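You operate a simulated robot arm through the tools that you are given. There is no shell and no other tool.

You run a simulated robot arm. Do the job below in one go: nothing can be reset, and whatever is moved stays where it is left.

TASK
Press the cap home on the blue short pipe and stand it on the black tray.
Fine: switch the press on first and off at the end; the slider goes in for the stroke and ends out. Set down upright: what you pick out.

It is judged by the outcome, as a careful person would: the job done as asked, and still so three seconds after it is handed in. It fails if anything else is knocked over, pushed out of place, dropped, spilled or broken. Lids that push on must go on centred and level and be pressed home; caps that screw on are set level and turned clockwise until they are tight.

THE ROBOT
A 7-joint arm with a two-finger gripper, fixed in place. Base frame: the origin is at the foot of the arm, x ahead of it, y to its left, z up; the work surface is at about z = 0.8. Lengths are in m, angles in degrees, forces in N, time in s.
With the tool pointing down near the work surface it reaches from about 0.34 to 0.72 m from the base axis. Its first joint turns from -66.0 to 66.0 degrees. Payload 2.45 kg.
The tool frame sits at the grasp point between the pads (the TCP): z along the fingers, y along the line on which they close. The tips reach 0.026 m beyond it. The gripper opens to 0.096 m. The gripper's body begins 0.069 m behind the TCP.
Orientation is told as [roll, pitch, yaw] about the base's x, y, z axes, in that order, counted from this pose: with the fingers straight down and closing along the base's y, the tool's x points along the base's -x, its y along +y and its z along -z.

THE INTERFACE
- The arm moves only by the tool play_rows. Its argument "commands" is one flat list of numbers, 7 for each row, row after row: the gripper command, from -1 (shut) to 1 (fully open), values between in proportion, then the shift along the base's x, y, z in m, then the turn, a rotation vector about the base's x, y, z in degrees. In form: [jaw, tx, ty, tz, rx, ry, rz, jaw, tx, ty, tz, rx, ry, rz, ...]. A call has 1 to 20 rows; each row shifts and turns the commanded pose from where the row before left it. Each row takes 0.2 s and may step no farther than 0.05 m and 8.6 degrees from the row before; otherwise, or with a gripper value out of range, the whole call is refused. A pose out of reach is approached as far as the arm can. The call stops where the force on the tool passes 40 N (or 10 N more than at its start, if that is more) or the arm is blocked; 0.2 s more then pass. The fingers move at their own pace and stop on an object; they squeeze with about 42 N. The grip force told is the motor's: it shows also when the fingers shut on nothing. Time passes only in rows, and 0.2 s behind the last, so rows that do not move let the fingers close. The reply holds the time, the measured pose of the TCP, the force on the tool along the base axes, the opening and the grip force, in the units named above and with some noise, with the torque about the TCP (base axes, N m) and any sound that the robot's microphone picked up.
- Cameras (640 x 400 px; columns grow to the right, rows downward): "scene" is fixed at [0.1678, -0.3902, 1.4308]; the picture's right is [0.78, -0.62, 0.00], its down [-0.32, -0.40, -0.86] and it looks along [0.54, 0.67, -0.52] (base axes); focal length 339 px, centre (320, 200). "wrist" rides on the gripper at [0.082, 0.003, -0.098] in the tool frame; the picture's right is [-0.04, 1.00, 0.00], its down [-0.73, -0.03, -0.68] and it looks along [-0.68, -0.03, 0.73] (tool axes); focal length 256 px, centre (320, 200). There is no depth. A picture from a camera that has moved, and an enlarged one, comes with that camera's place and axes in the base frame and with its lens.
- capture(camera): a new picture of that camera. The clock stands still meanwhile.
- inspect(camera, box): a new picture of the part [left, top, right, bottom] of that camera's present view, enlarged. The clock stands still meanwhile.
- hand_in(): hands the job in; it is judged then, once.

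Nothing tells you positions but the pictures and the camera data. Unless the task says otherwise, let go and move clear before handing in.

The tools are called after "Request:" as name(argument=value, ...) on one line, values as JSON. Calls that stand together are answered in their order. play_rows: Moves the arm, as the interface text tells. Its arguments: {"type":"object","properties":{"commands":{"type":"array","items":{"type":"number"}}},"required":["commands"]} The other tools are called the same way: capture (camera) takes a picture; inspect (camera, box) takes an enlarged picture of a part of a camera's view; hand_in () hands the job in.

At the start:

```text
time_s: 0.0
tool_pos: [0.3856, 0.0407, 1.2484]
orientation: [0.0, 0.0, 0.1]
wrist_force: [1.0, 0.5, 0.2]
torque: [0.0, 0.01, 0.0]
opening: 0.0959
grip_force: 0.0
```

scene: 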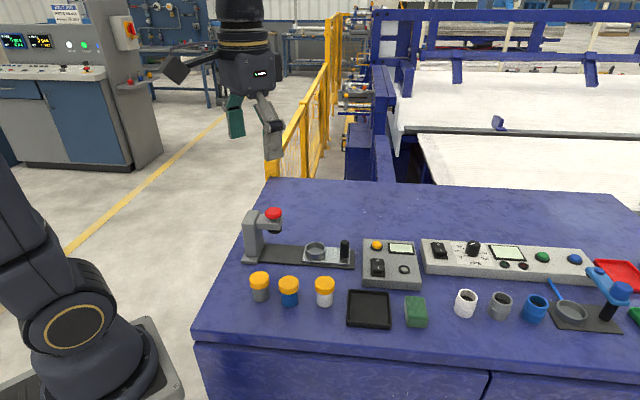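
wrist: 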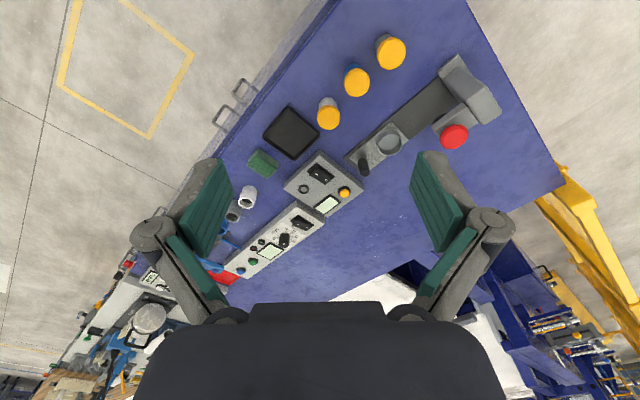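

I see a table with a press (slider with a cup nest, red ram button), a control box with switches, three capped pipes (grey, blue, white), a black tray and other items. First I'll look closer at the details.

Request:
inspect(camera="scene", box=[230, 195, 430, 320])

Request:
inspect(camera="scene", box=[340, 230, 440, 295])

Request:
inspect(camera="scene", box=[420, 225, 640, 362])

Request:
inspect(camera="scene", box=[235, 200, 365, 281])

Request:
inspect(camera="wrist", box=[240, 20, 520, 220])

```text
3.20 times, centred on (330, 258) of scene
camera zoom: at [0.1678, -0.3902, 1.4308], right [0.78, -0.62, 0.0], down [-0.32, -0.4, -0.86], along [0.54, 0.67, -0.52], focal length 1086 px, centre (288, 16)
```

zoom: 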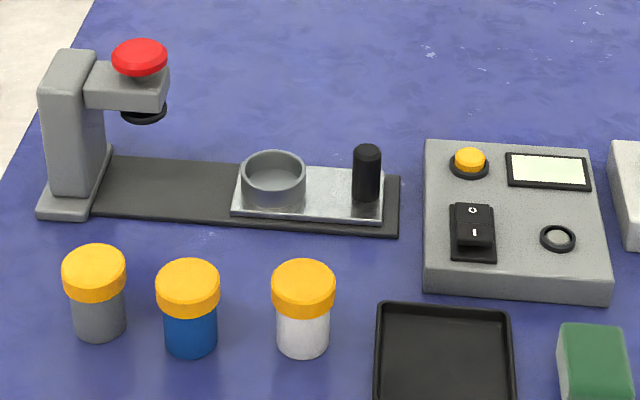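

```text
6.15 times, centred on (390, 262) of scene
camera zoom: at [0.1678, -0.3902, 1.4308], right [0.78, -0.62, 0.0], down [-0.32, -0.4, -0.86], along [0.54, 0.67, -0.52], focal length 2089 px, centre (-111, -185)
```

zoom: 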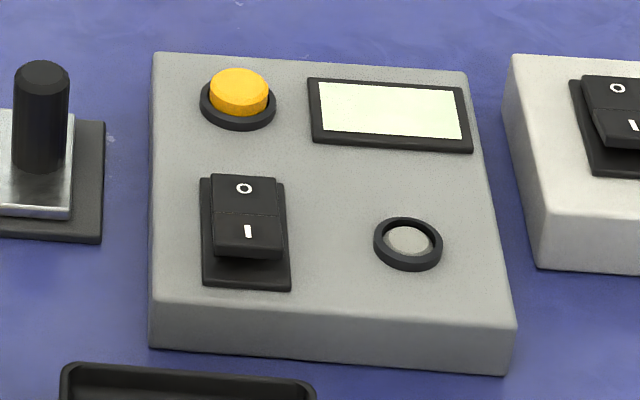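

```text
2.91 times, centred on (530, 294) of scene
camera zoom: at [0.1678, -0.3902, 1.4308], right [0.78, -0.62, 0.0], down [-0.32, -0.4, -0.86], along [0.54, 0.67, -0.52], focal length 987 px, centre (-291, -72)
```

zoom: 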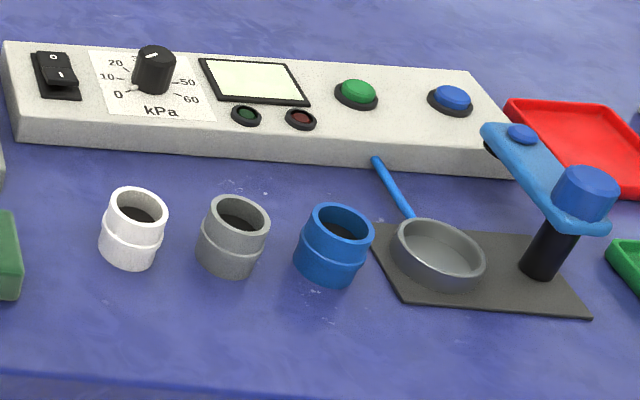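

```text
4.92 times, centred on (300, 240) of scene
camera zoom: at [0.1678, -0.3902, 1.4308], right [0.78, -0.62, 0.0], down [-0.32, -0.4, -0.86], along [0.54, 0.67, -0.52], focal length 1671 px, centre (418, 1)
```

zoom: 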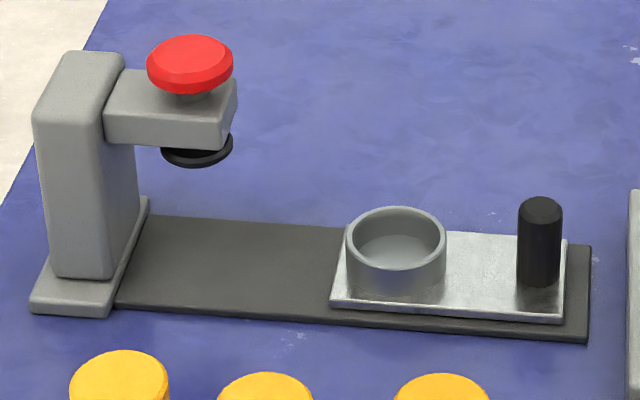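

```text
2.00 times, centred on (380, 120) of wrist
camera zoom: at [0.3039, 0.0429, 1.3461], right [0.04, 1.0, 0.0], down [0.73, -0.03, 0.68], along [0.68, -0.03, -0.73], focal length 512 px, centre (200, 360)
```

zoom: 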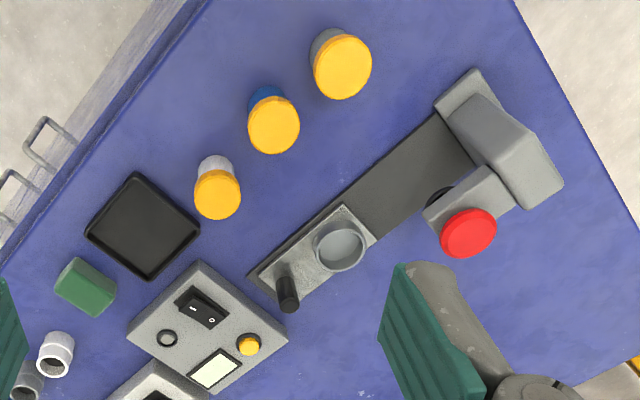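

I see the layout; the blue capped pipe is near (0.468, 0.103). I'll check the finger geometry and the capped pipes more closely before moving.

Request:
inspect(camera="scene", box=[160, 40, 320, 180])

Request:
inspect(camera="scene", box=[240, 262, 344, 327])

Request:
inspect(camera="wrist", box=[120, 130, 520, 380])

```text
2.86 times, centred on (240, 110) of scene
camera zoom: at [0.1678, -0.3902, 1.4308], right [0.78, -0.62, 0.0], down [-0.32, -0.4, -0.86], along [0.54, 0.67, -0.52], focal length 970 px, centre (549, 457)
```

zoom: 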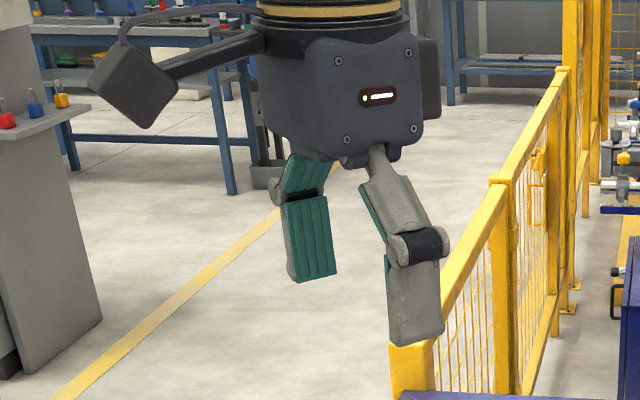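

```text
6.15 times, centred on (292, 294) of scene
camera zoom: at [0.1678, -0.3902, 1.4308], right [0.78, -0.62, 0.0], down [-0.32, -0.4, -0.86], along [0.54, 0.67, -0.52], focal length 2089 px, centre (492, -382)
```

zoom: 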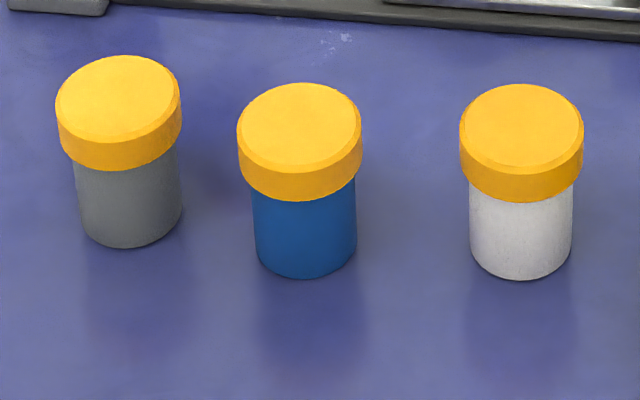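

```text
1.60 times, centred on (320, 255) of wrist
camera zoom: at [0.3039, 0.0429, 1.3461], right [0.04, 1.0, 0.0], down [0.73, -0.03, 0.68], along [0.68, -0.03, -0.73], focal length 410 px, centre (320, 112)
```

zoom: 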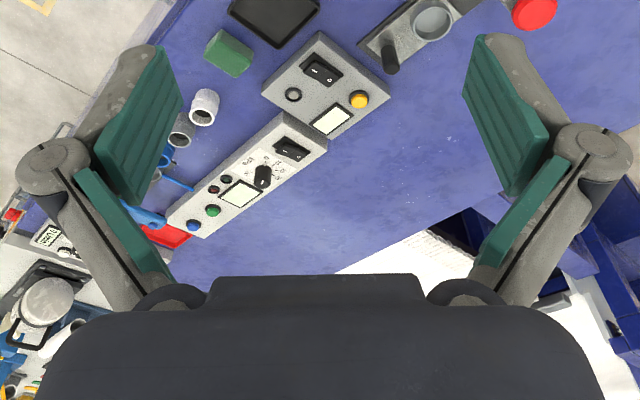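

The fingers are flat pads about 5 cm long and the cap is wider than the pipe, so the grip needs care. I'll move up over the middle of the table for a closer look at the press and its control box.

Request:
play_rows(commands=[1, 0.025, 0.006, -0.034, 0, 0, 0, 1, 0.025, 0.006, -0.034, 0, 0, 0, 1, 0.025, 0.006, -0.034, 0, 0, 0, 1, 0.025, 0.006, -0.034, 0, 0, 0, 1, 0.025, 0.006, -0.034, 0, 0, 0])

Request:
capture(camera="wrist")

```text
time_s: 1.2
tool_pos: [0.5118, 0.0702, 1.0769]
orientation: [0.0, -0.2, 0.1]
wrist_force: [0.2, 0.4, -0.4]
torque: [0.02, 0.01, -0.01]
opening: 0.0958
grip_force: 0.0
```

```text
taken
camera wrist: at [0.4297, 0.0741, 1.1756], right [0.04, 1.0, 0.0], down [0.73, -0.03, 0.68], along [0.68, -0.03, -0.73], focal length 256 px, centre (320, 200)
```

wrist: 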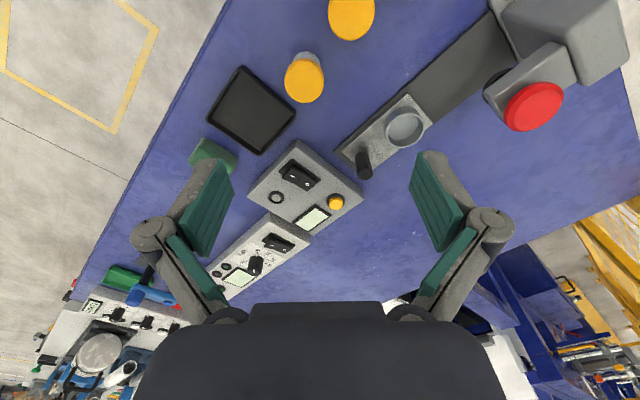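

Request:
inspect(camera="wrist", box=[235, 85, 475, 235])

Request:
inspect(camera="wrist", box=[320, 0, 640, 200])

```text
2.67 times, centred on (355, 160) of wrist
camera zoom: at [0.4297, 0.0741, 1.1756], right [0.04, 1.0, 0.0], down [0.73, -0.03, 0.68], along [0.68, -0.03, -0.73], focal length 683 px, centre (227, 307)
```

zoom: 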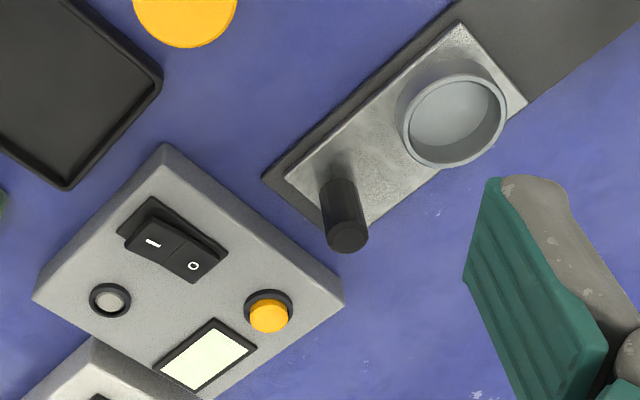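

```text
2.00 times, centred on (480, 100) of wrist
camera zoom: at [0.4297, 0.0741, 1.1756], right [0.04, 1.0, 0.0], down [0.73, -0.03, 0.68], along [0.68, -0.03, -0.73], focal length 512 px, centre (0, 400)
```

zoom: 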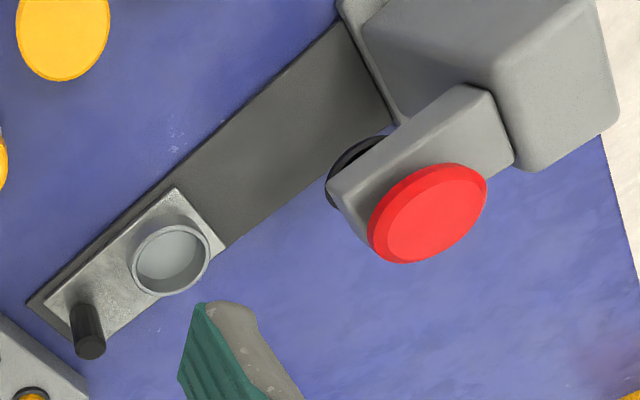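

The rocker's "I" mark is at about (0.681, 0.018, 0.847), with its "O" half at (0.704, 0.041). I'll shut the fingers and turn the wrist to yaw 135°, to keep the wrist camera away from the press ram and check that yaw is reachable.

Request:
play_rows(commands=[1, 0, 0, 0, 0, 0, 8.4, 1, 0, 0, 0, 0, 0, 8.4, 1, 0, 0, 0, 0, 0, 8.4, 1, 0, 0, 0, 0, 0, 8.4, 1, 0, 0, 0, 0, 0, 8.4, 1, 0, 0, 0, 0, 0, 8.4, 1, 0, 0, 0, 0, 0, 8.4, 1, 0, 0, 0, 0, 0, 8.4, 1, 0, 0, 0, 0, 0, 8.4, 1, 0, 0, 0, 0, 0, 8.4, 1, 0, 0, 0, 0, 0, 8.4, 1, 0, 0, 0, 0, 0, 8.4, 1, 0, 0, 0, 0, 0, 8.4, 1, 0, 0, 0, 0, 0, 8.4, 1, 0, 0, 0, 0, 0, 8.4, 1, 0, 0, 0, 0, 0, 8.4])

Request:
capture(camera="wrist")

Request:
capture(camera="scene")

```text
time_s: 4.6
tool_pos: [0.5103, 0.0702, 1.0784]
orientation: [0.0, -0.1, 134.6]
wrist_force: [0.6, 0.2, 0.0]
torque: [0.02, 0.02, 0.01]
opening: 0.0961
grip_force: 0.0
```

```text
taken
camera wrist: at [0.5654, 0.0094, 1.176], right [-0.74, -0.67, 0.0], down [-0.49, 0.54, 0.68], along [-0.46, 0.5, -0.73], focal length 256 px, centre (320, 200)
```

wrist: 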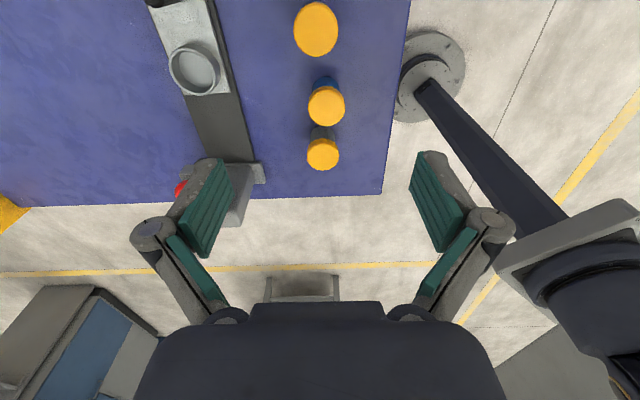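

```text
taken
```

scene: 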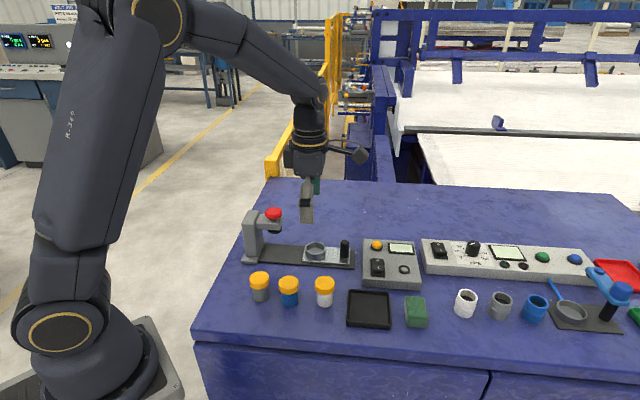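

Yaw 135° is reachable. Now I'll shut the fingers and move above the "I" half of the rocker.

Request:
play_rows(commands=[-1, 0.0281, -0.009, -0.0264, 0, 0, 0, -1, 0.0281, -0.009, -0.0264, 0, 0, 0, -1, 0.0281, -0.009, -0.0264, 0, 0, 0, -1, 0.0281, -0.009, -0.0264, 0, 0, 0, -1, 0.0281, -0.009, -0.0264, 0, 0, 0, -1, 0.0281, -0.009, -0.0264, 0, 0, 0, -1, 0, 0, 0, 0, 0, 0])

Request:
inspect(camera="scene", box=[320, 180, 450, 300])

Request:
capture(camera="wrist")

```text
time_s: 6.2
tool_pos: [0.6796, 0.0159, 0.9195]
orientation: [0.0, 0.0, 134.5]
wrist_force: [-0.2, 0.0, -0.1]
torque: [-0.04, 0.01, 0.01]
opening: 0.0
grip_force: 28.5
```

```text
3.33 times, centred on (385, 240) of scene
camera zoom: at [0.1678, -0.3902, 1.4308], right [0.78, -0.62, 0.0], down [-0.32, -0.4, -0.86], along [0.54, 0.67, -0.52], focal length 1131 px, centre (103, 67)
```

zoom: 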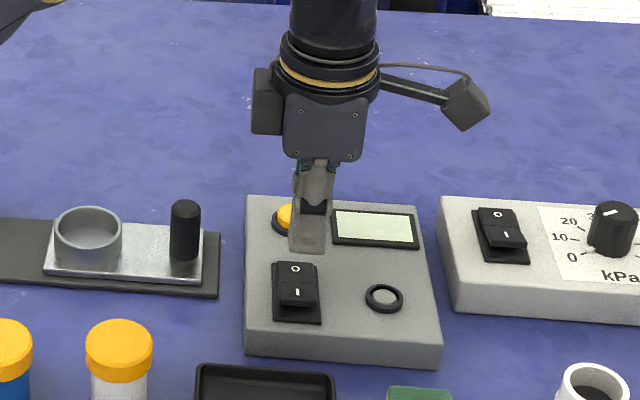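

```text
taken
camera wrist: at [0.7339, -0.0449, 1.0171], right [-0.74, -0.67, 0.0], down [-0.49, 0.54, 0.68], along [-0.46, 0.5, -0.73], focal length 256 px, centre (320, 200)
```

wrist: 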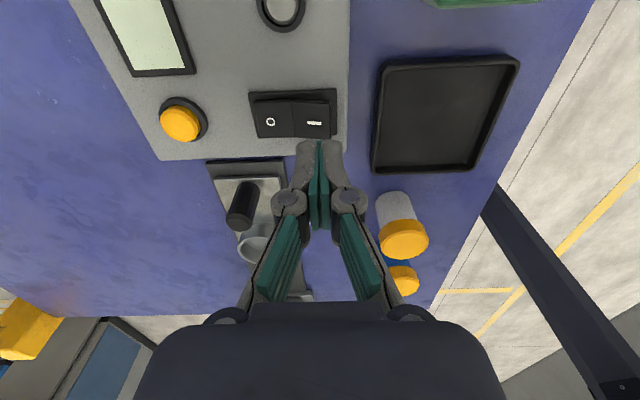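

The fingertips are right over the "I" mark, slightly to its outer side. I'll go down and press the switch on gently.

Request:
play_rows(commands=[-1, 0, 0, -0.015, 0, 0, 0, -1, 0, 0, -0.015, 0, 0, 0, -1, 0, 0, -0.008, 0, 0, 0, -1, 0, 0, -0.004, 0, 0, 0, -1, 0, 0, -0.003, 0, 0, 0, -1, 0, 0, -0.003, 0, 0, 0, -1, 0, 0, -0.003, 0, 0, 0])

Request:
inspect(camera="scene", box=[320, 180, 450, 300])

```text
time_s: 7.8
tool_pos: [0.6788, 0.0162, 0.8693]
orientation: [0.0, -0.1, 134.3]
wrist_force: [0.0, -0.8, -0.1]
torque: [-0.04, -0.01, 0.03]
opening: 0.0
grip_force: 28.5
```

```text
3.33 times, centred on (385, 240) of scene
camera zoom: at [0.1678, -0.3902, 1.4308], right [0.78, -0.62, 0.0], down [-0.32, -0.4, -0.86], along [0.54, 0.67, -0.52], focal length 1131 px, centre (103, 67)
```

zoom: 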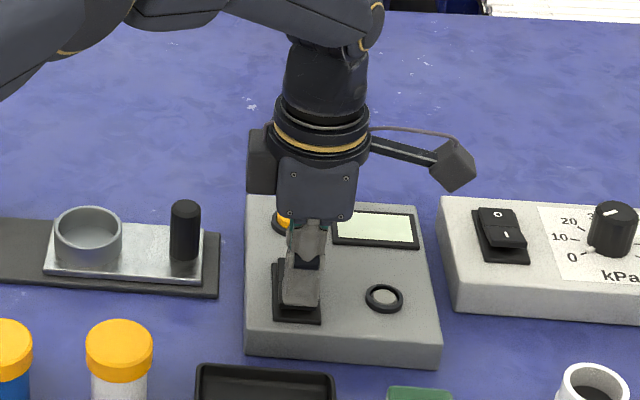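

Request:
play_rows(commands=[-1, 0, 0, -0.002, 0, 0, 0, -1, 0, 0, -0.002, 0, 0, 0, -1, 0, 0, -0.002, 0, 0, 0])

Request:
inspect(camera="wrist", box=[160, 60, 440, 235])

```text
time_s: 8.6
tool_pos: [0.6787, 0.0155, 0.8657]
orientation: [-0.2, 0.0, 134.5]
wrist_force: [-13.7, 0.2, 31.2]
torque: [0.21, 0.24, 0.09]
opening: 0.0002
grip_force: 28.1
```

```text
2.29 times, centred on (300, 148) of wrist
camera zoom: at [0.7339, -0.0446, 0.964], right [-0.74, -0.67, 0.0], down [-0.49, 0.54, 0.68], along [-0.45, 0.5, -0.73], focal length 585 px, centre (366, 320)
```

zoom: 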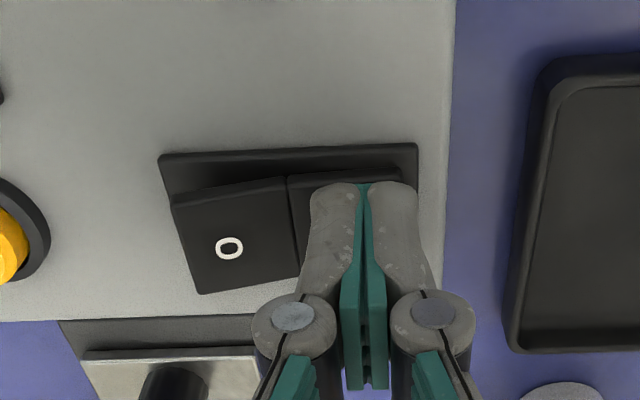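

The rocker appears to have tipped with the "I" side down. I'll lift off and check for a lamp or display change.

Request:
play_rows(commands=[-1, 0, 0, 0.01, 0, 0, 0, -1, 0, 0, 0.03, 0, 0, 0, -1, 0, 0, 0.04, 0, 0, 0])

Request:
inspect(camera="scene", box=[320, 180, 450, 300])

Request:
inspect(camera="wrist", box=[60, 0, 380, 200])

```text
time_s: 9.4
tool_pos: [0.679, 0.016, 0.9424]
orientation: [0.0, -0.1, 134.4]
wrist_force: [-0.2, 0.6, -0.6]
torque: [-0.01, -0.03, 0.04]
opening: 0.0
grip_force: 28.2
```

```text
3.33 times, centred on (385, 240) of scene
camera zoom: at [0.1678, -0.3902, 1.4308], right [0.78, -0.62, 0.0], down [-0.32, -0.4, -0.86], along [0.54, 0.67, -0.52], focal length 1131 px, centre (103, 67)
```

zoom: 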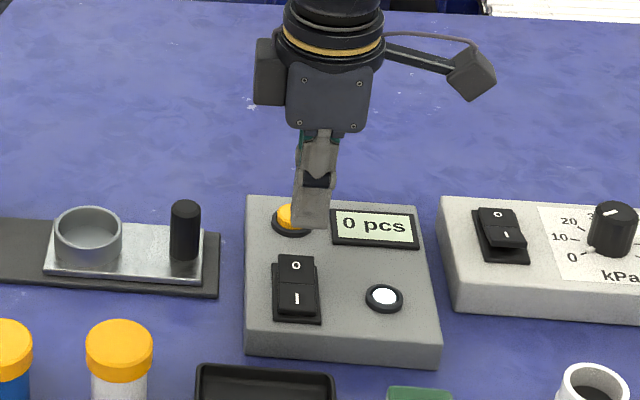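

```text
2.00 times, centred on (220, 100) of wrist
camera zoom: at [0.7339, -0.045, 1.0404], right [-0.74, -0.67, 0.0], down [-0.49, 0.54, 0.68], along [-0.46, 0.5, -0.73], focal length 512 px, centre (520, 400)
```

zoom: 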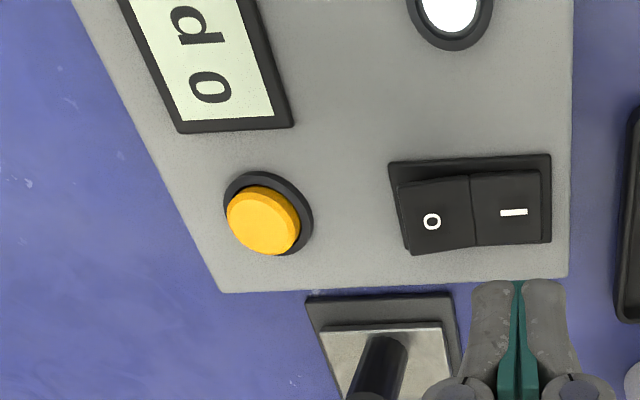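

The press is on (lamp lit, display "0 pcs"). Next I'll open the gripper and hover over the blue capped pipe to refine its position.

Request:
play_rows(commands=[-1, -0.035, 0.0143, 0.01, 0, 0, 0, 0, -0.035, 0.0143, 0, 0, 0, 0, 1, -0.035, 0.0143, 0, 0, 0, 0, 1, -0.035, 0.0143, 0, 0, 0, 0, 1, -0.035, 0.0143, 0, 0, 0, 0, 1, -0.035, 0.0143, 0, 0, 0, 0, 1, 0, 0, 0, 0, 0, 0])

Request:
capture(camera="wrist")

Request:
inspect(camera="scene", box=[240, 227, 368, 327])

```text
time_s: 11.0
tool_pos: [0.4662, 0.1012, 0.9521]
orientation: [0.1, 0.0, 134.5]
wrist_force: [-0.4, 1.0, 0.5]
torque: [0.04, 0.0, 0.01]
opening: 0.096
grip_force: 0.1
```

```text
taken
camera wrist: at [0.5231, 0.0411, 1.0507], right [-0.74, -0.67, 0.0], down [-0.49, 0.54, 0.68], along [-0.46, 0.5, -0.73], focal length 256 px, centre (320, 200)
```

wrist: 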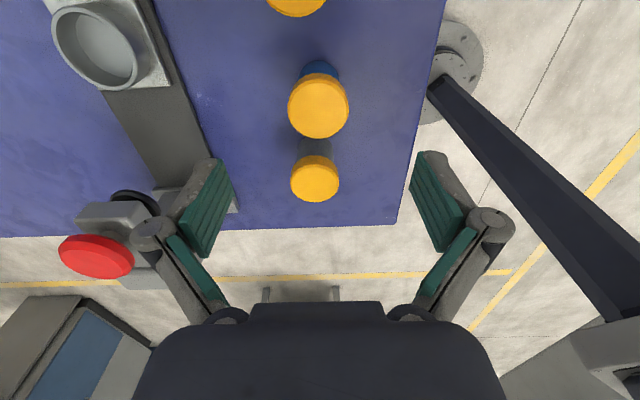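

```text
4.00 times, centred on (304, 277) of scene
camera zoom: at [0.1678, -0.3902, 1.4308], right [0.78, -0.62, 0.0], down [-0.32, -0.4, -0.86], along [0.54, 0.67, -0.52], focal length 1358 px, centre (384, -108)
```

zoom: 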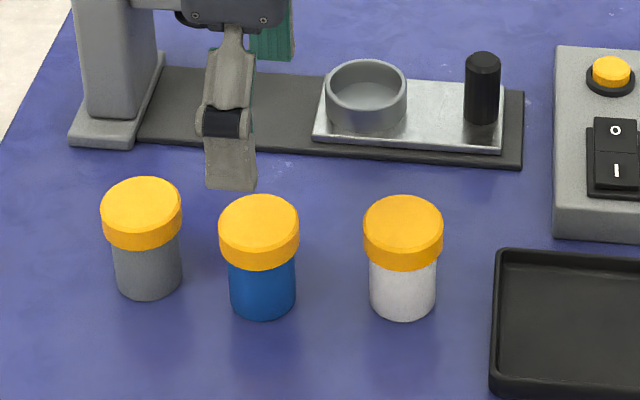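

Request:
inspect(camera="wrist", box=[260, 50, 380, 150])

Request:
inspect(camera="wrist", box=[30, 0, 190, 100])

```text
4.00 times, centred on (320, 100) of wrist
camera zoom: at [0.5231, 0.0411, 1.0507], right [-0.74, -0.67, 0.0], down [-0.49, 0.54, 0.68], along [-0.46, 0.5, -0.73], focal length 1024 px, centre (320, 600)
```

zoom: 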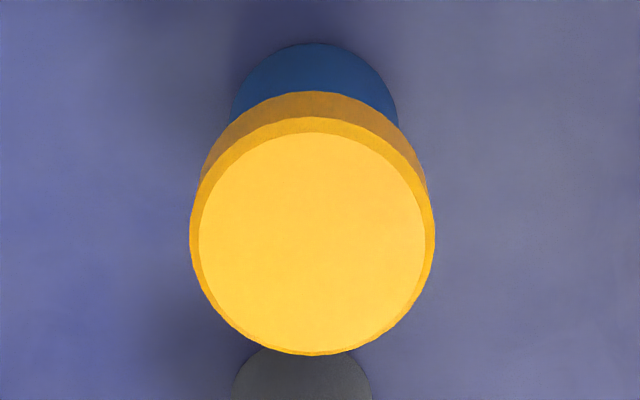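

```text
4.00 times, centred on (110, 50) of wrist
camera zoom: at [0.5231, 0.0411, 1.0507], right [-0.74, -0.67, 0.0], down [-0.49, 0.54, 0.68], along [-0.46, 0.5, -0.73], focal length 1024 px, centre (1160, 800)
```

zoom: 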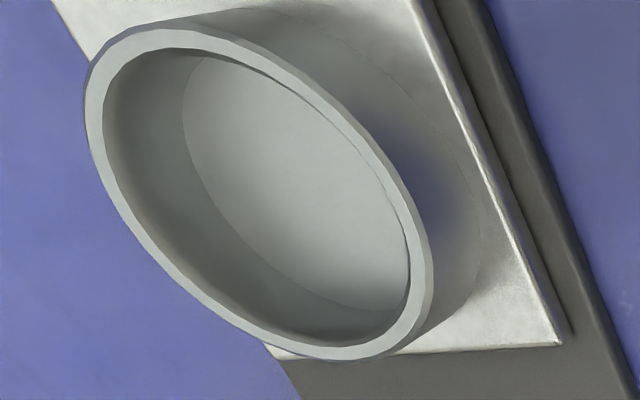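

The blue cap is centred at about (0.468, 0.103), and the nest at about (0.614, 0.187) with its rim at z≈0.836 and floor at ≈0.816. I'll lower the open fingers around the cap and narrow them to just clear it before gripping.

Request:
play_rows(commands=[1, 0.0018, 0.0018, -0.03, 0, 0, 0, 1, 0, 0, -0.03, 0, 0, 0, 1, 0, 0, -0.025, 0, 0, 0, 0.5, 0, 0, -0.014, 0, 0, 0, 0.15, 0, 0, 0, 0, 0, 0, 0.15, 0, 0, 0, 0, 0, 0])

Request:
capture(camera="wrist")

Request:
inspect(camera="scene", box=[240, 227, 368, 327])

```text
time_s: 12.4
tool_pos: [0.4712, 0.1039, 0.853]
orientation: [0.0, 0.0, 134.5]
wrist_force: [0.3, 0.3, 0.3]
torque: [-0.03, -0.01, 0.04]
opening: 0.0551
grip_force: 0.1
```

```text
taken
camera wrist: at [0.5256, 0.0426, 0.951], right [-0.74, -0.67, 0.0], down [-0.49, 0.54, 0.68], along [-0.46, 0.5, -0.73], focal length 256 px, centre (320, 200)
```

wrist: 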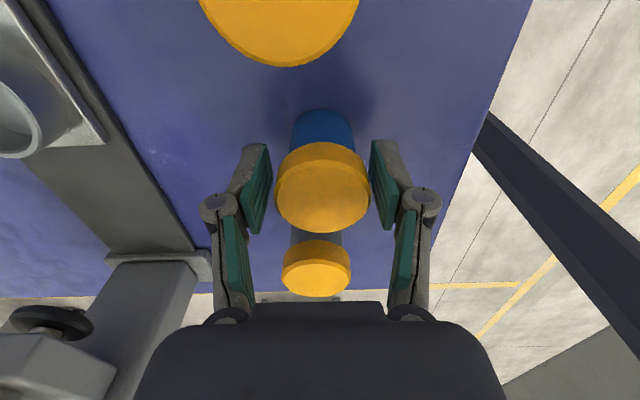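

```text
4.00 times, centred on (304, 277) of scene
camera zoom: at [0.1678, -0.3902, 1.4308], right [0.78, -0.62, 0.0], down [-0.32, -0.4, -0.86], along [0.54, 0.67, -0.52], focal length 1358 px, centre (384, -108)
```

zoom: 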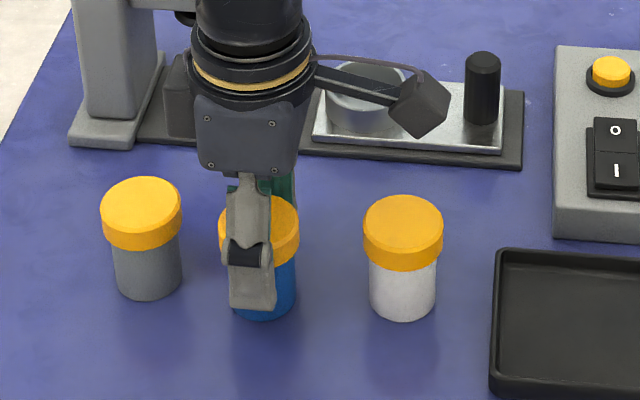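

The pads straddle the cap symmetrically. I'll close, then do a small test lift of 4 mm to see whether the blue body comes along with the cap.

Request:
play_rows(commands=[-1, 0, 0, 0, 0, 0, 0, -1, 0, 0, 0, 0, 0, 0, -1, 0, 0, 0, 0, 0, 0])

Request:
inspect(camera="scene", box=[240, 262, 344, 327])

Request:
play_rows(commands=[-1, 0, 0, 0.002, 0, 0, 0, -1, 0, 0, 0.002, 0, 0, 0])

Request:
inspect(camera="scene", box=[240, 262, 344, 327])

Request:
capture(camera="wrist")

```text
time_s: 13.2
tool_pos: [0.4699, 0.1029, 0.8533]
orientation: [0.0, 0.0, 134.5]
wrist_force: [0.5, 0.3, 2.1]
torque: [-0.02, 0.04, 0.03]
opening: 0.0438
grip_force: 42.5
```

```text
6.15 times, centred on (292, 294) of scene
camera zoom: at [0.1678, -0.3902, 1.4308], right [0.78, -0.62, 0.0], down [-0.32, -0.4, -0.86], along [0.54, 0.67, -0.52], focal length 2089 px, centre (492, -382)
```

zoom: 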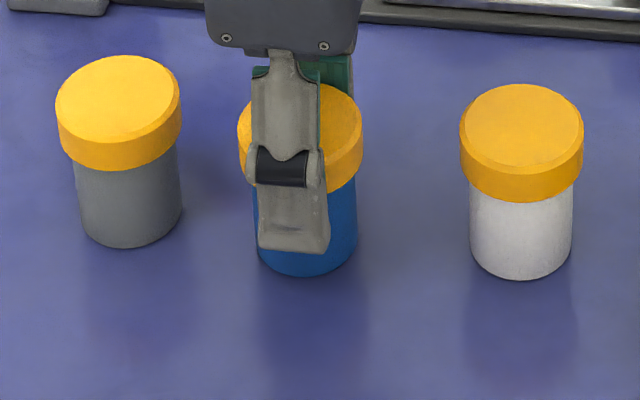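

```text
time_s: 13.8
tool_pos: [0.4698, 0.1036, 0.8568]
orientation: [0.0, 0.0, 134.5]
wrist_force: [0.9, -0.6, -1.0]
torque: [-0.01, 0.03, 0.01]
opening: 0.0437
grip_force: 42.1
```

```text
6.15 times, centred on (292, 294) of scene
camera zoom: at [0.1678, -0.3902, 1.4308], right [0.78, -0.62, 0.0], down [-0.32, -0.4, -0.86], along [0.54, 0.67, -0.52], focal length 2089 px, centre (492, -382)
```

zoom: 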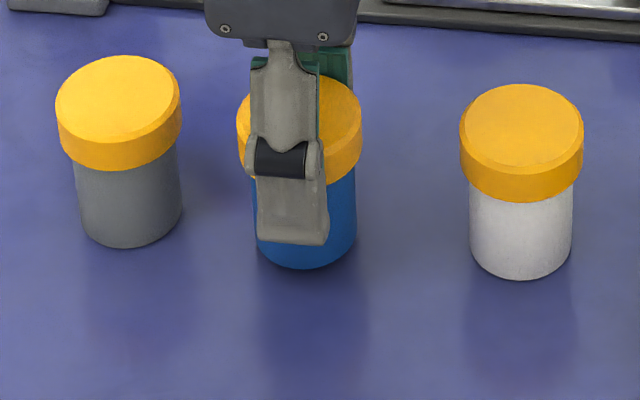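

```text
taken
camera wrist: at [0.5256, 0.0428, 0.9554], right [-0.74, -0.67, 0.0], down [-0.49, 0.54, 0.68], along [-0.46, 0.5, -0.73], focal length 256 px, centre (320, 200)
```

wrist: 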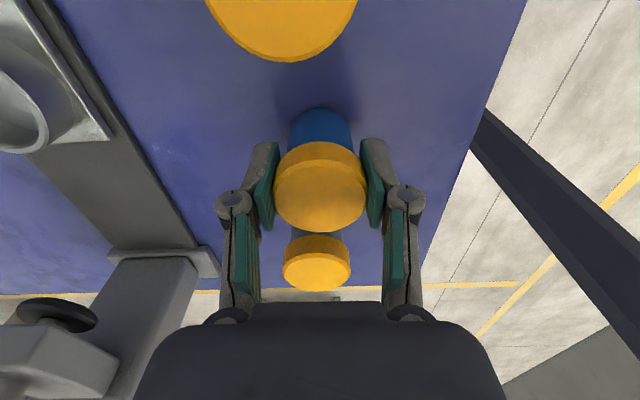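

The blue body lifts together with the cap (both rose about 4 mm). I'll lift it smoothly to clear the nest and check again.

Request:
play_rows(commands=[-1, 0, 0, 0.004, 0, 0, 0, -1, 0, 0, 0.008, 0, 0, 0, -1, 0, 0, 0.012, 0, 0, 0, -1, 0, 0, 0.014, 0, 0, 0, -1, 0, 0, 0.012, 0, 0, 0, -1, 0, 0, 0.008, 0, 0, 0, -1, 0, 0, 0.004, 0, 0, 0])

Request:
inspect(camera="scene", box=[240, 227, 368, 327])

```text
time_s: 15.4
tool_pos: [0.4717, 0.1041, 0.9188]
orientation: [0.1, 0.0, 134.5]
wrist_force: [0.0, 0.0, -0.1]
torque: [0.0, 0.0, 0.0]
opening: 0.0436
grip_force: 42.0
```

```text
4.00 times, centred on (304, 277) of scene
camera zoom: at [0.1678, -0.3902, 1.4308], right [0.78, -0.62, 0.0], down [-0.32, -0.4, -0.86], along [0.54, 0.67, -0.52], focal length 1358 px, centre (384, -108)
```

zoom: 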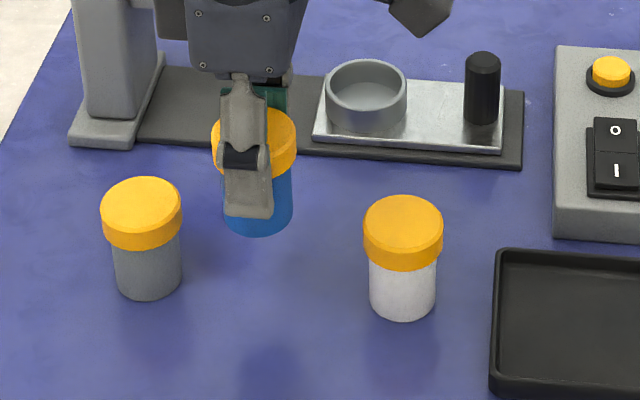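

The pipe hangs upright in the grip. I'll carry it over the nest.

Request:
play_rows(commands=[-1, 0.006, 0.0035, 0, 0, 0, 0, -1, 0.012, 0.007, 0, 0, 0, 0, -1, 0.016, 0.0093, 0, 0, 0, 0, -1, 0.02, 0.0116, 0, 0, 0, 0, -1, 0.02, 0.0116, 0, 0, 0, 0, -1, 0.02, 0.0116, 0, 0, 0, 0, -1, 0.02, 0.0116, 0, 0, 0, 0, -1, 0.016, 0.0093, 0, 0, 0, 0, -1, 0.01, 0.0058, 0, 0, 0, 0, -1, 0.004, 0.0023, 0, 0, 0, 0, -1, 0, 0, 0, 0, 0, 0])

Request:
inspect(camera="scene", box=[240, 187, 368, 287])

Request:
capture(camera="wrist")

```text
time_s: 17.8
tool_pos: [0.6152, 0.1874, 0.919]
orientation: [0.0, 0.0, 134.5]
wrist_force: [0.5, 0.3, -0.7]
torque: [0.0, 0.02, -0.01]
opening: 0.0439
grip_force: 42.5
```

```text
4.00 times, centred on (304, 237) of scene
camera zoom: at [0.1678, -0.3902, 1.4308], right [0.78, -0.62, 0.0], down [-0.32, -0.4, -0.86], along [0.54, 0.67, -0.52], focal length 1358 px, centre (384, 52)
```

zoom: 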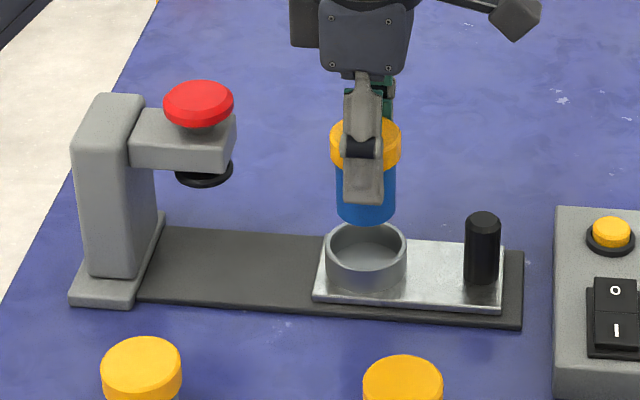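

```text
taken
camera wrist: at [0.6698, 0.1262, 1.0172], right [-0.74, -0.67, 0.0], down [-0.49, 0.54, 0.68], along [-0.46, 0.5, -0.73], focal length 256 px, centre (320, 200)
```

wrist: 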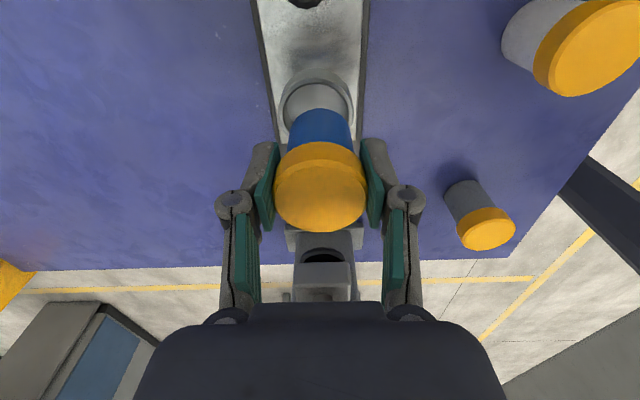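

Request:
inspect(camera="wrist", box=[240, 50, 400, 250])

Request:
inspect(camera="scene", box=[290, 207, 346, 267])

```text
2.00 times, centred on (320, 150) of wrist
camera zoom: at [0.6698, 0.1262, 1.0172], right [-0.74, -0.67, 0.0], down [-0.49, 0.54, 0.68], along [-0.46, 0.5, -0.73], focal length 512 px, centre (320, 300)
```

zoom: 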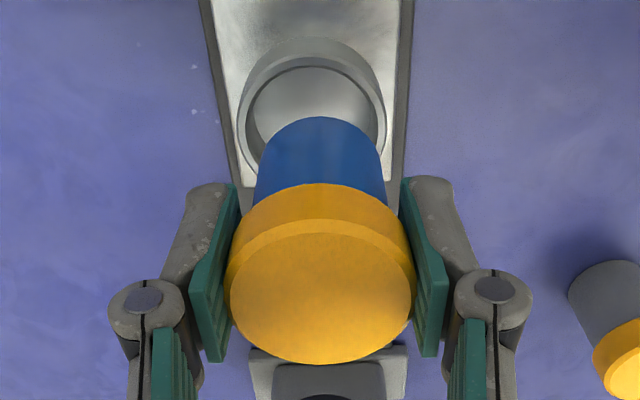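

```text
6.67 times, centred on (318, 237) of scene
camera zoom: at [0.1678, -0.3902, 1.4308], right [0.78, -0.62, 0.0], down [-0.32, -0.4, -0.86], along [0.54, 0.67, -0.52], focal length 2263 px, centre (333, -47)
```

zoom: 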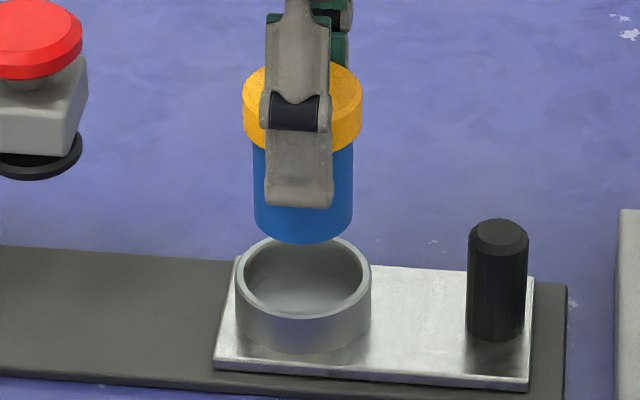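

Both views put the nest at about (0.616, 0.189) with its rim at z≈0.832, so I'll shift 2–3 mm sideways and begin lowering the pipe into it.

Request:
play_rows(commands=[-1, 0.0019, 0.0021, 0, 0, 0, 0, -1, 0, 0, -0.006, 0, 0, 0, -1, 0, 0, -0.008, 0, 0, 0, -1, 0, 0, -0.008, 0, 0, 0, -1, 0, 0, -0.004, 0, 0, 0, -1, 0, 0, 0, 0, 0, 0])

Request:
inspect(camera="wrist", box=[240, 50, 400, 250])

Request:
inspect(camera="scene", box=[290, 207, 346, 267])

```text
time_s: 19.2
tool_pos: [0.6164, 0.1883, 0.8939]
orientation: [0.0, 0.1, 134.5]
wrist_force: [-0.2, -0.5, -0.5]
torque: [-0.01, -0.01, -0.02]
opening: 0.0434
grip_force: 42.1
```

```text
2.00 times, centred on (320, 150) of wrist
camera zoom: at [0.6717, 0.128, 0.9915], right [-0.74, -0.67, 0.0], down [-0.49, 0.54, 0.68], along [-0.46, 0.5, -0.73], focal length 512 px, centre (320, 300)
```

zoom: 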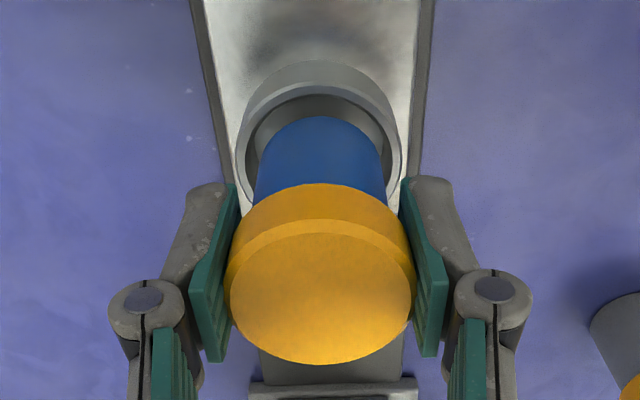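

```text
6.67 times, centred on (318, 237) of scene
camera zoom: at [0.1678, -0.3902, 1.4308], right [0.78, -0.62, 0.0], down [-0.32, -0.4, -0.86], along [0.54, 0.67, -0.52], focal length 2263 px, centre (333, -47)
```

zoom: 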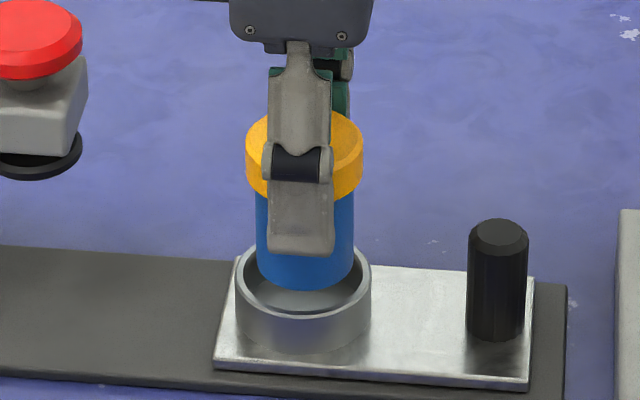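

Alignment is within a millimetre or so. I'll keep lowering toward the nest floor.

Request:
play_rows(commands=[-1, -0.0004, 0.0003, -0.006, 0, 0, 0, -1, 0, 0, -0.008, 0, 0, 0, -1, 0, 0, -0.006, 0, 0, 0, -1, 0, 0, -0.003, 0, 0, 0, -1, 0, 0, 0, 0, 0, 0])

Request:
inspect(camera="scene", box=[290, 207, 346, 267])

```text
time_s: 20.4
tool_pos: [0.6159, 0.1892, 0.8701]
orientation: [0.1, 0.0, 134.5]
wrist_force: [0.2, 1.1, -0.3]
torque: [0.0, 0.01, 0.01]
opening: 0.0438
grip_force: 41.6
```

```text
6.67 times, centred on (318, 237) of scene
camera zoom: at [0.1678, -0.3902, 1.4308], right [0.78, -0.62, 0.0], down [-0.32, -0.4, -0.86], along [0.54, 0.67, -0.52], focal length 2263 px, centre (333, -47)
```

zoom: 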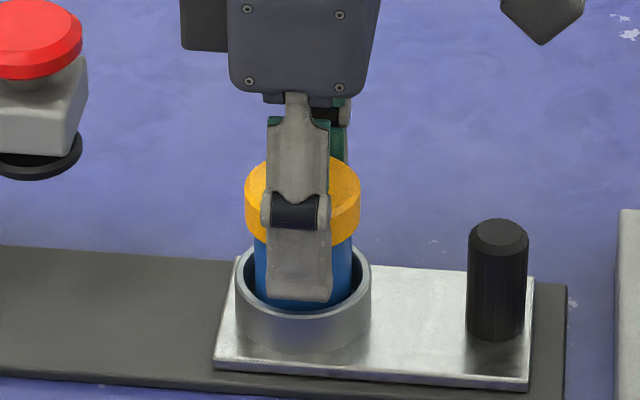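

Request:
play_rows(commands=[-1, 0, 0, -0.0015, 0, 0, 0, -1, 0, 0, -0.0015, 0, 0, 0, -1, 0, 0, -0.0015, 0, 0, 0])

Request:
inspect(camera="scene", box=[290, 207, 346, 267])

```text
time_s: 21.2
tool_pos: [0.6177, 0.1896, 0.8662]
orientation: [-0.1, 0.0, 134.5]
wrist_force: [0.1, -1.1, 3.4]
torque: [-0.04, 0.06, 0.03]
opening: 0.0439
grip_force: 41.8
```

```text
6.67 times, centred on (318, 237) of scene
camera zoom: at [0.1677, -0.3902, 1.4308], right [0.78, -0.62, 0.0], down [-0.32, -0.4, -0.86], along [0.54, 0.67, -0.52], focal length 2263 px, centre (333, -47)
```

zoom: 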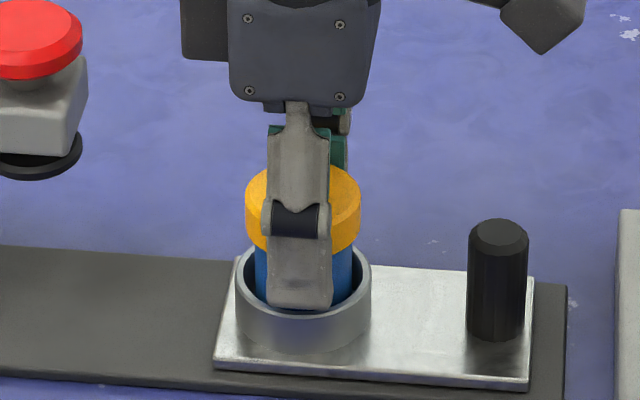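

Request:
play_rows(commands=[-1, 0, 0, -0.001, 0, 0, 0, -1, 0, 0, 0, 0, 0, 0])

Request:
inspect(camera="wrist", box=[240, 50, 400, 250])

```text
time_s: 21.8
tool_pos: [0.6157, 0.1903, 0.8654]
orientation: [0.0, 0.0, 134.6]
wrist_force: [0.3, -0.6, 3.3]
torque: [-0.04, -0.03, 0.02]
opening: 0.0437
grip_force: 41.9
```

```text
2.00 times, centred on (320, 150) of wrist
camera zoom: at [0.6713, 0.1287, 0.9632], right [-0.74, -0.67, 0.0], down [-0.49, 0.54, 0.68], along [-0.46, 0.5, -0.73], focal length 512 px, centre (320, 300)
```

zoom: 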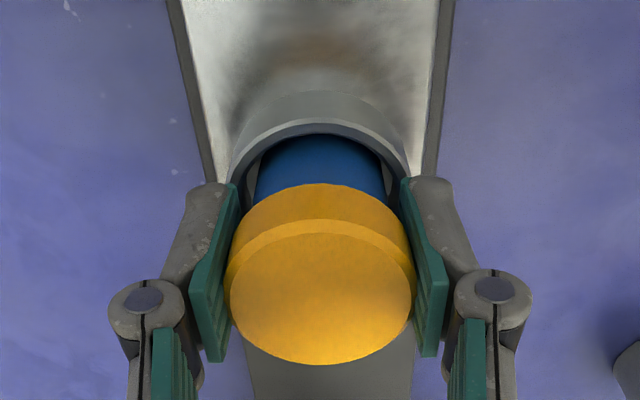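

The pipe is seated on the nest floor. I'll release gently and rise.

Request:
play_rows(commands=[0.1, 0, 0, 0, 0, 0, 0, 0.4, 0, 0, 0, 0, 0, 0, 0.6, 0, 0, 0, 0, 0, 0, 0.6, 0, 0, 0.01, 0, 0, 0, 0.6, 0, 0, 0.03, 0, 0, 0, 0.6, 0, 0, 0.04, 0, 0, 0, 0.6, 0, 0, 0.03, 0, 0, 0])

Request:
inspect(camera="scene", box=[230, 190, 370, 290])

Request:
capture(camera="wrist")

```text
time_s: 23.4
tool_pos: [0.6164, 0.1892, 0.9763]
orientation: [0.0, -0.2, 134.5]
wrist_force: [0.4, 0.0, 1.0]
torque: [0.01, 0.01, 0.01]
opening: 0.077
grip_force: 0.0
```

```text
4.00 times, centred on (300, 240) of scene
camera zoom: at [0.1678, -0.3902, 1.4308], right [0.78, -0.62, 0.0], down [-0.32, -0.4, -0.86], along [0.54, 0.67, -0.52], focal length 1358 px, centre (400, 40)
```

zoom: 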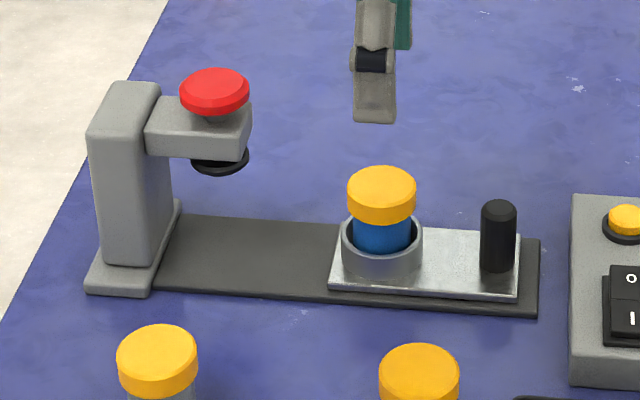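

```text
taken
camera wrist: at [0.6713, 0.1285, 1.0737], right [-0.74, -0.67, 0.0], down [-0.49, 0.54, 0.68], along [-0.46, 0.5, -0.73], focal length 256 px, centre (320, 200)
```

wrist: 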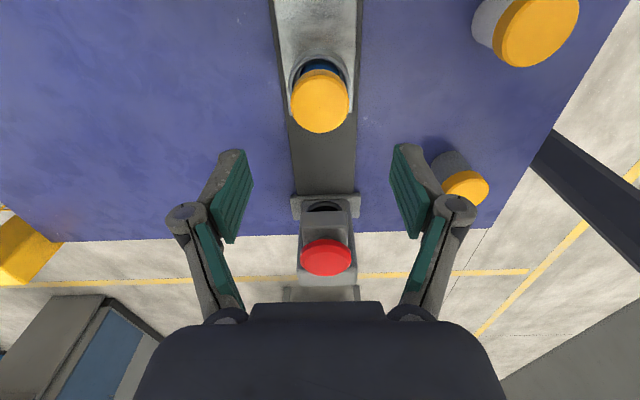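

The capped pipe stands squarely in the nest. The slider's black knob is at about (0.672, 0.134). I'll move over it and look before gripping it.

Request:
play_rows(commands=[0.2, 0.02, -0.02, 0, 0, 0, 0, 0.2, 0.02, -0.02, 0, 0, 0, 0, 0.2, 0.016, -0.016, 0, 0, 0, 0, 0.2, 0, 0, -0.03, 0, 0, 0, 0.2, 0, 0, 0, 0, 0, 0])

Request:
inspect(camera="scene", box=[230, 170, 390, 290])

Request:
capture(camera="wrist")

```text
time_s: 24.6
tool_pos: [0.6732, 0.1338, 0.9437]
orientation: [0.0, -0.1, 134.5]
wrist_force: [-0.2, -0.7, -0.1]
torque: [0.04, 0.0, 0.01]
opening: 0.0576
grip_force: 0.1
```

```text
3.33 times, centred on (310, 230) of scene
camera zoom: at [0.1678, -0.3902, 1.4308], right [0.78, -0.62, 0.0], down [-0.32, -0.4, -0.86], along [0.54, 0.67, -0.52], focal length 1131 px, centre (353, 100)
```

zoom: 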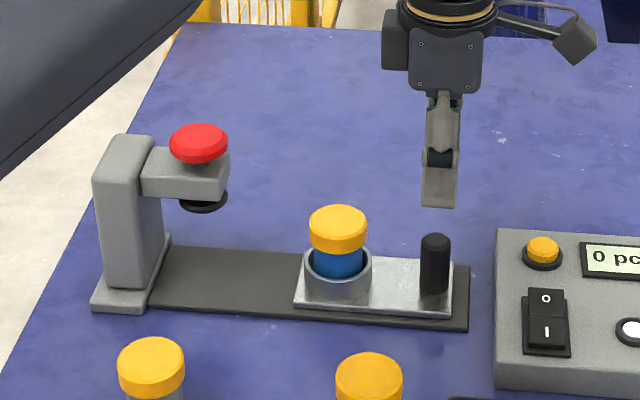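

```text
taken
camera wrist: at [0.7275, 0.0733, 1.0423], right [-0.74, -0.67, 0.0], down [-0.49, 0.54, 0.68], along [-0.46, 0.5, -0.73], focal length 256 px, centre (320, 200)
```

wrist: 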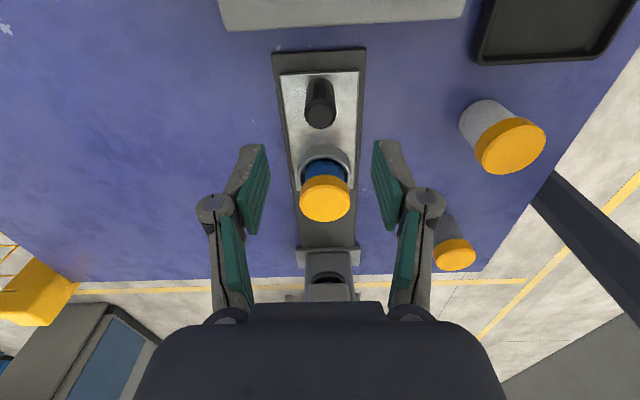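

The knob is at about (0.672, 0.132), top z≈0.866. I'll lower around it, slightly to the outer side for clearance from the ram head, and grip.

Request:
play_rows(commands=[0.2, 0.003, -0.005, -0.02, 0, 0, 0, 0.2, 0, 0, -0.03, 0, 0, 0, 0.2, 0, 0, -0.025, 0, 0, 0, 0.2, 0, 0, -0.013, 0, 0, 0, -0.2, 0, 0, 0, 0, 0, 0, -1, 0, 0, 0, 0, 0, 0, -1, 0, 0, 0, 0, 0, 0, -1, 0, 0, 0, 0, 0, 0])

Request:
inspect(camera="scene", box=[230, 170, 390, 290])

Request:
capture(camera="wrist")

```text
time_s: 26.4
tool_pos: [0.6767, 0.1294, 0.8568]
orientation: [-0.2, 0.0, 134.4]
wrist_force: [10.2, 9.2, -6.1]
torque: [-0.16, -0.74, -0.11]
opening: 0.0234
grip_force: 44.6
```

```text
3.33 times, centred on (310, 230) of scene
camera zoom: at [0.1682, -0.3899, 1.4308], right [0.78, -0.62, 0.0], down [-0.32, -0.4, -0.86], along [0.54, 0.67, -0.52], focal length 1131 px, centre (353, 100)
```

zoom: 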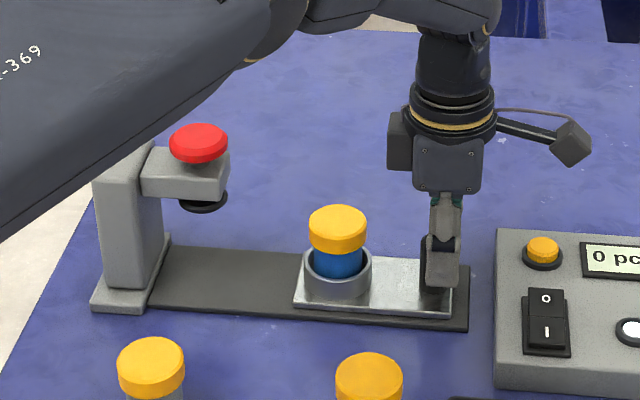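

```text
taken
camera wrist: at [0.7308, 0.0691, 0.9549], right [-0.74, -0.67, 0.0], down [-0.49, 0.54, 0.68], along [-0.45, 0.5, -0.73], focal length 256 px, centre (320, 200)
```

wrist: 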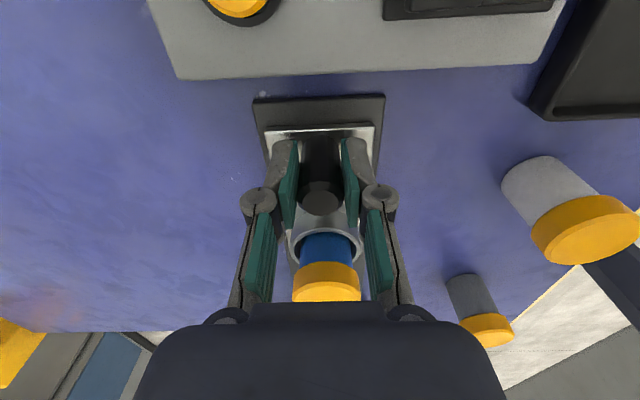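

The knob is gripped, with a sideways load of about 14 N. I'll relax it by shifting slightly before sliding.

Request:
play_rows(commands=[-1, 0.001, 0.001, 0, 0, 0, 0, -1, 0, 0, 0, 0, 0, 0])

```text
time_s: 27.0
tool_pos: [0.6761, 0.1306, 0.8565]
orientation: [-0.1, 0.0, 134.5]
wrist_force: [6.6, 7.4, -3.4]
torque: [-0.2, -0.39, 0.0]
opening: 0.0238
grip_force: 44.9
```

Request:
play_rows(commands=[-1, 0.0015, 0.0015, 0, 0, 0, 0, -1, 0, 0, 0, 0, 0, 0])

```text
time_s: 27.6
tool_pos: [0.6777, 0.1294, 0.8559]
orientation: [0.3, -0.2, 134.4]
wrist_force: [-9.7, -1.7, 5.4]
torque: [-0.25, 0.33, 0.09]
opening: 0.0235
grip_force: 44.8
```

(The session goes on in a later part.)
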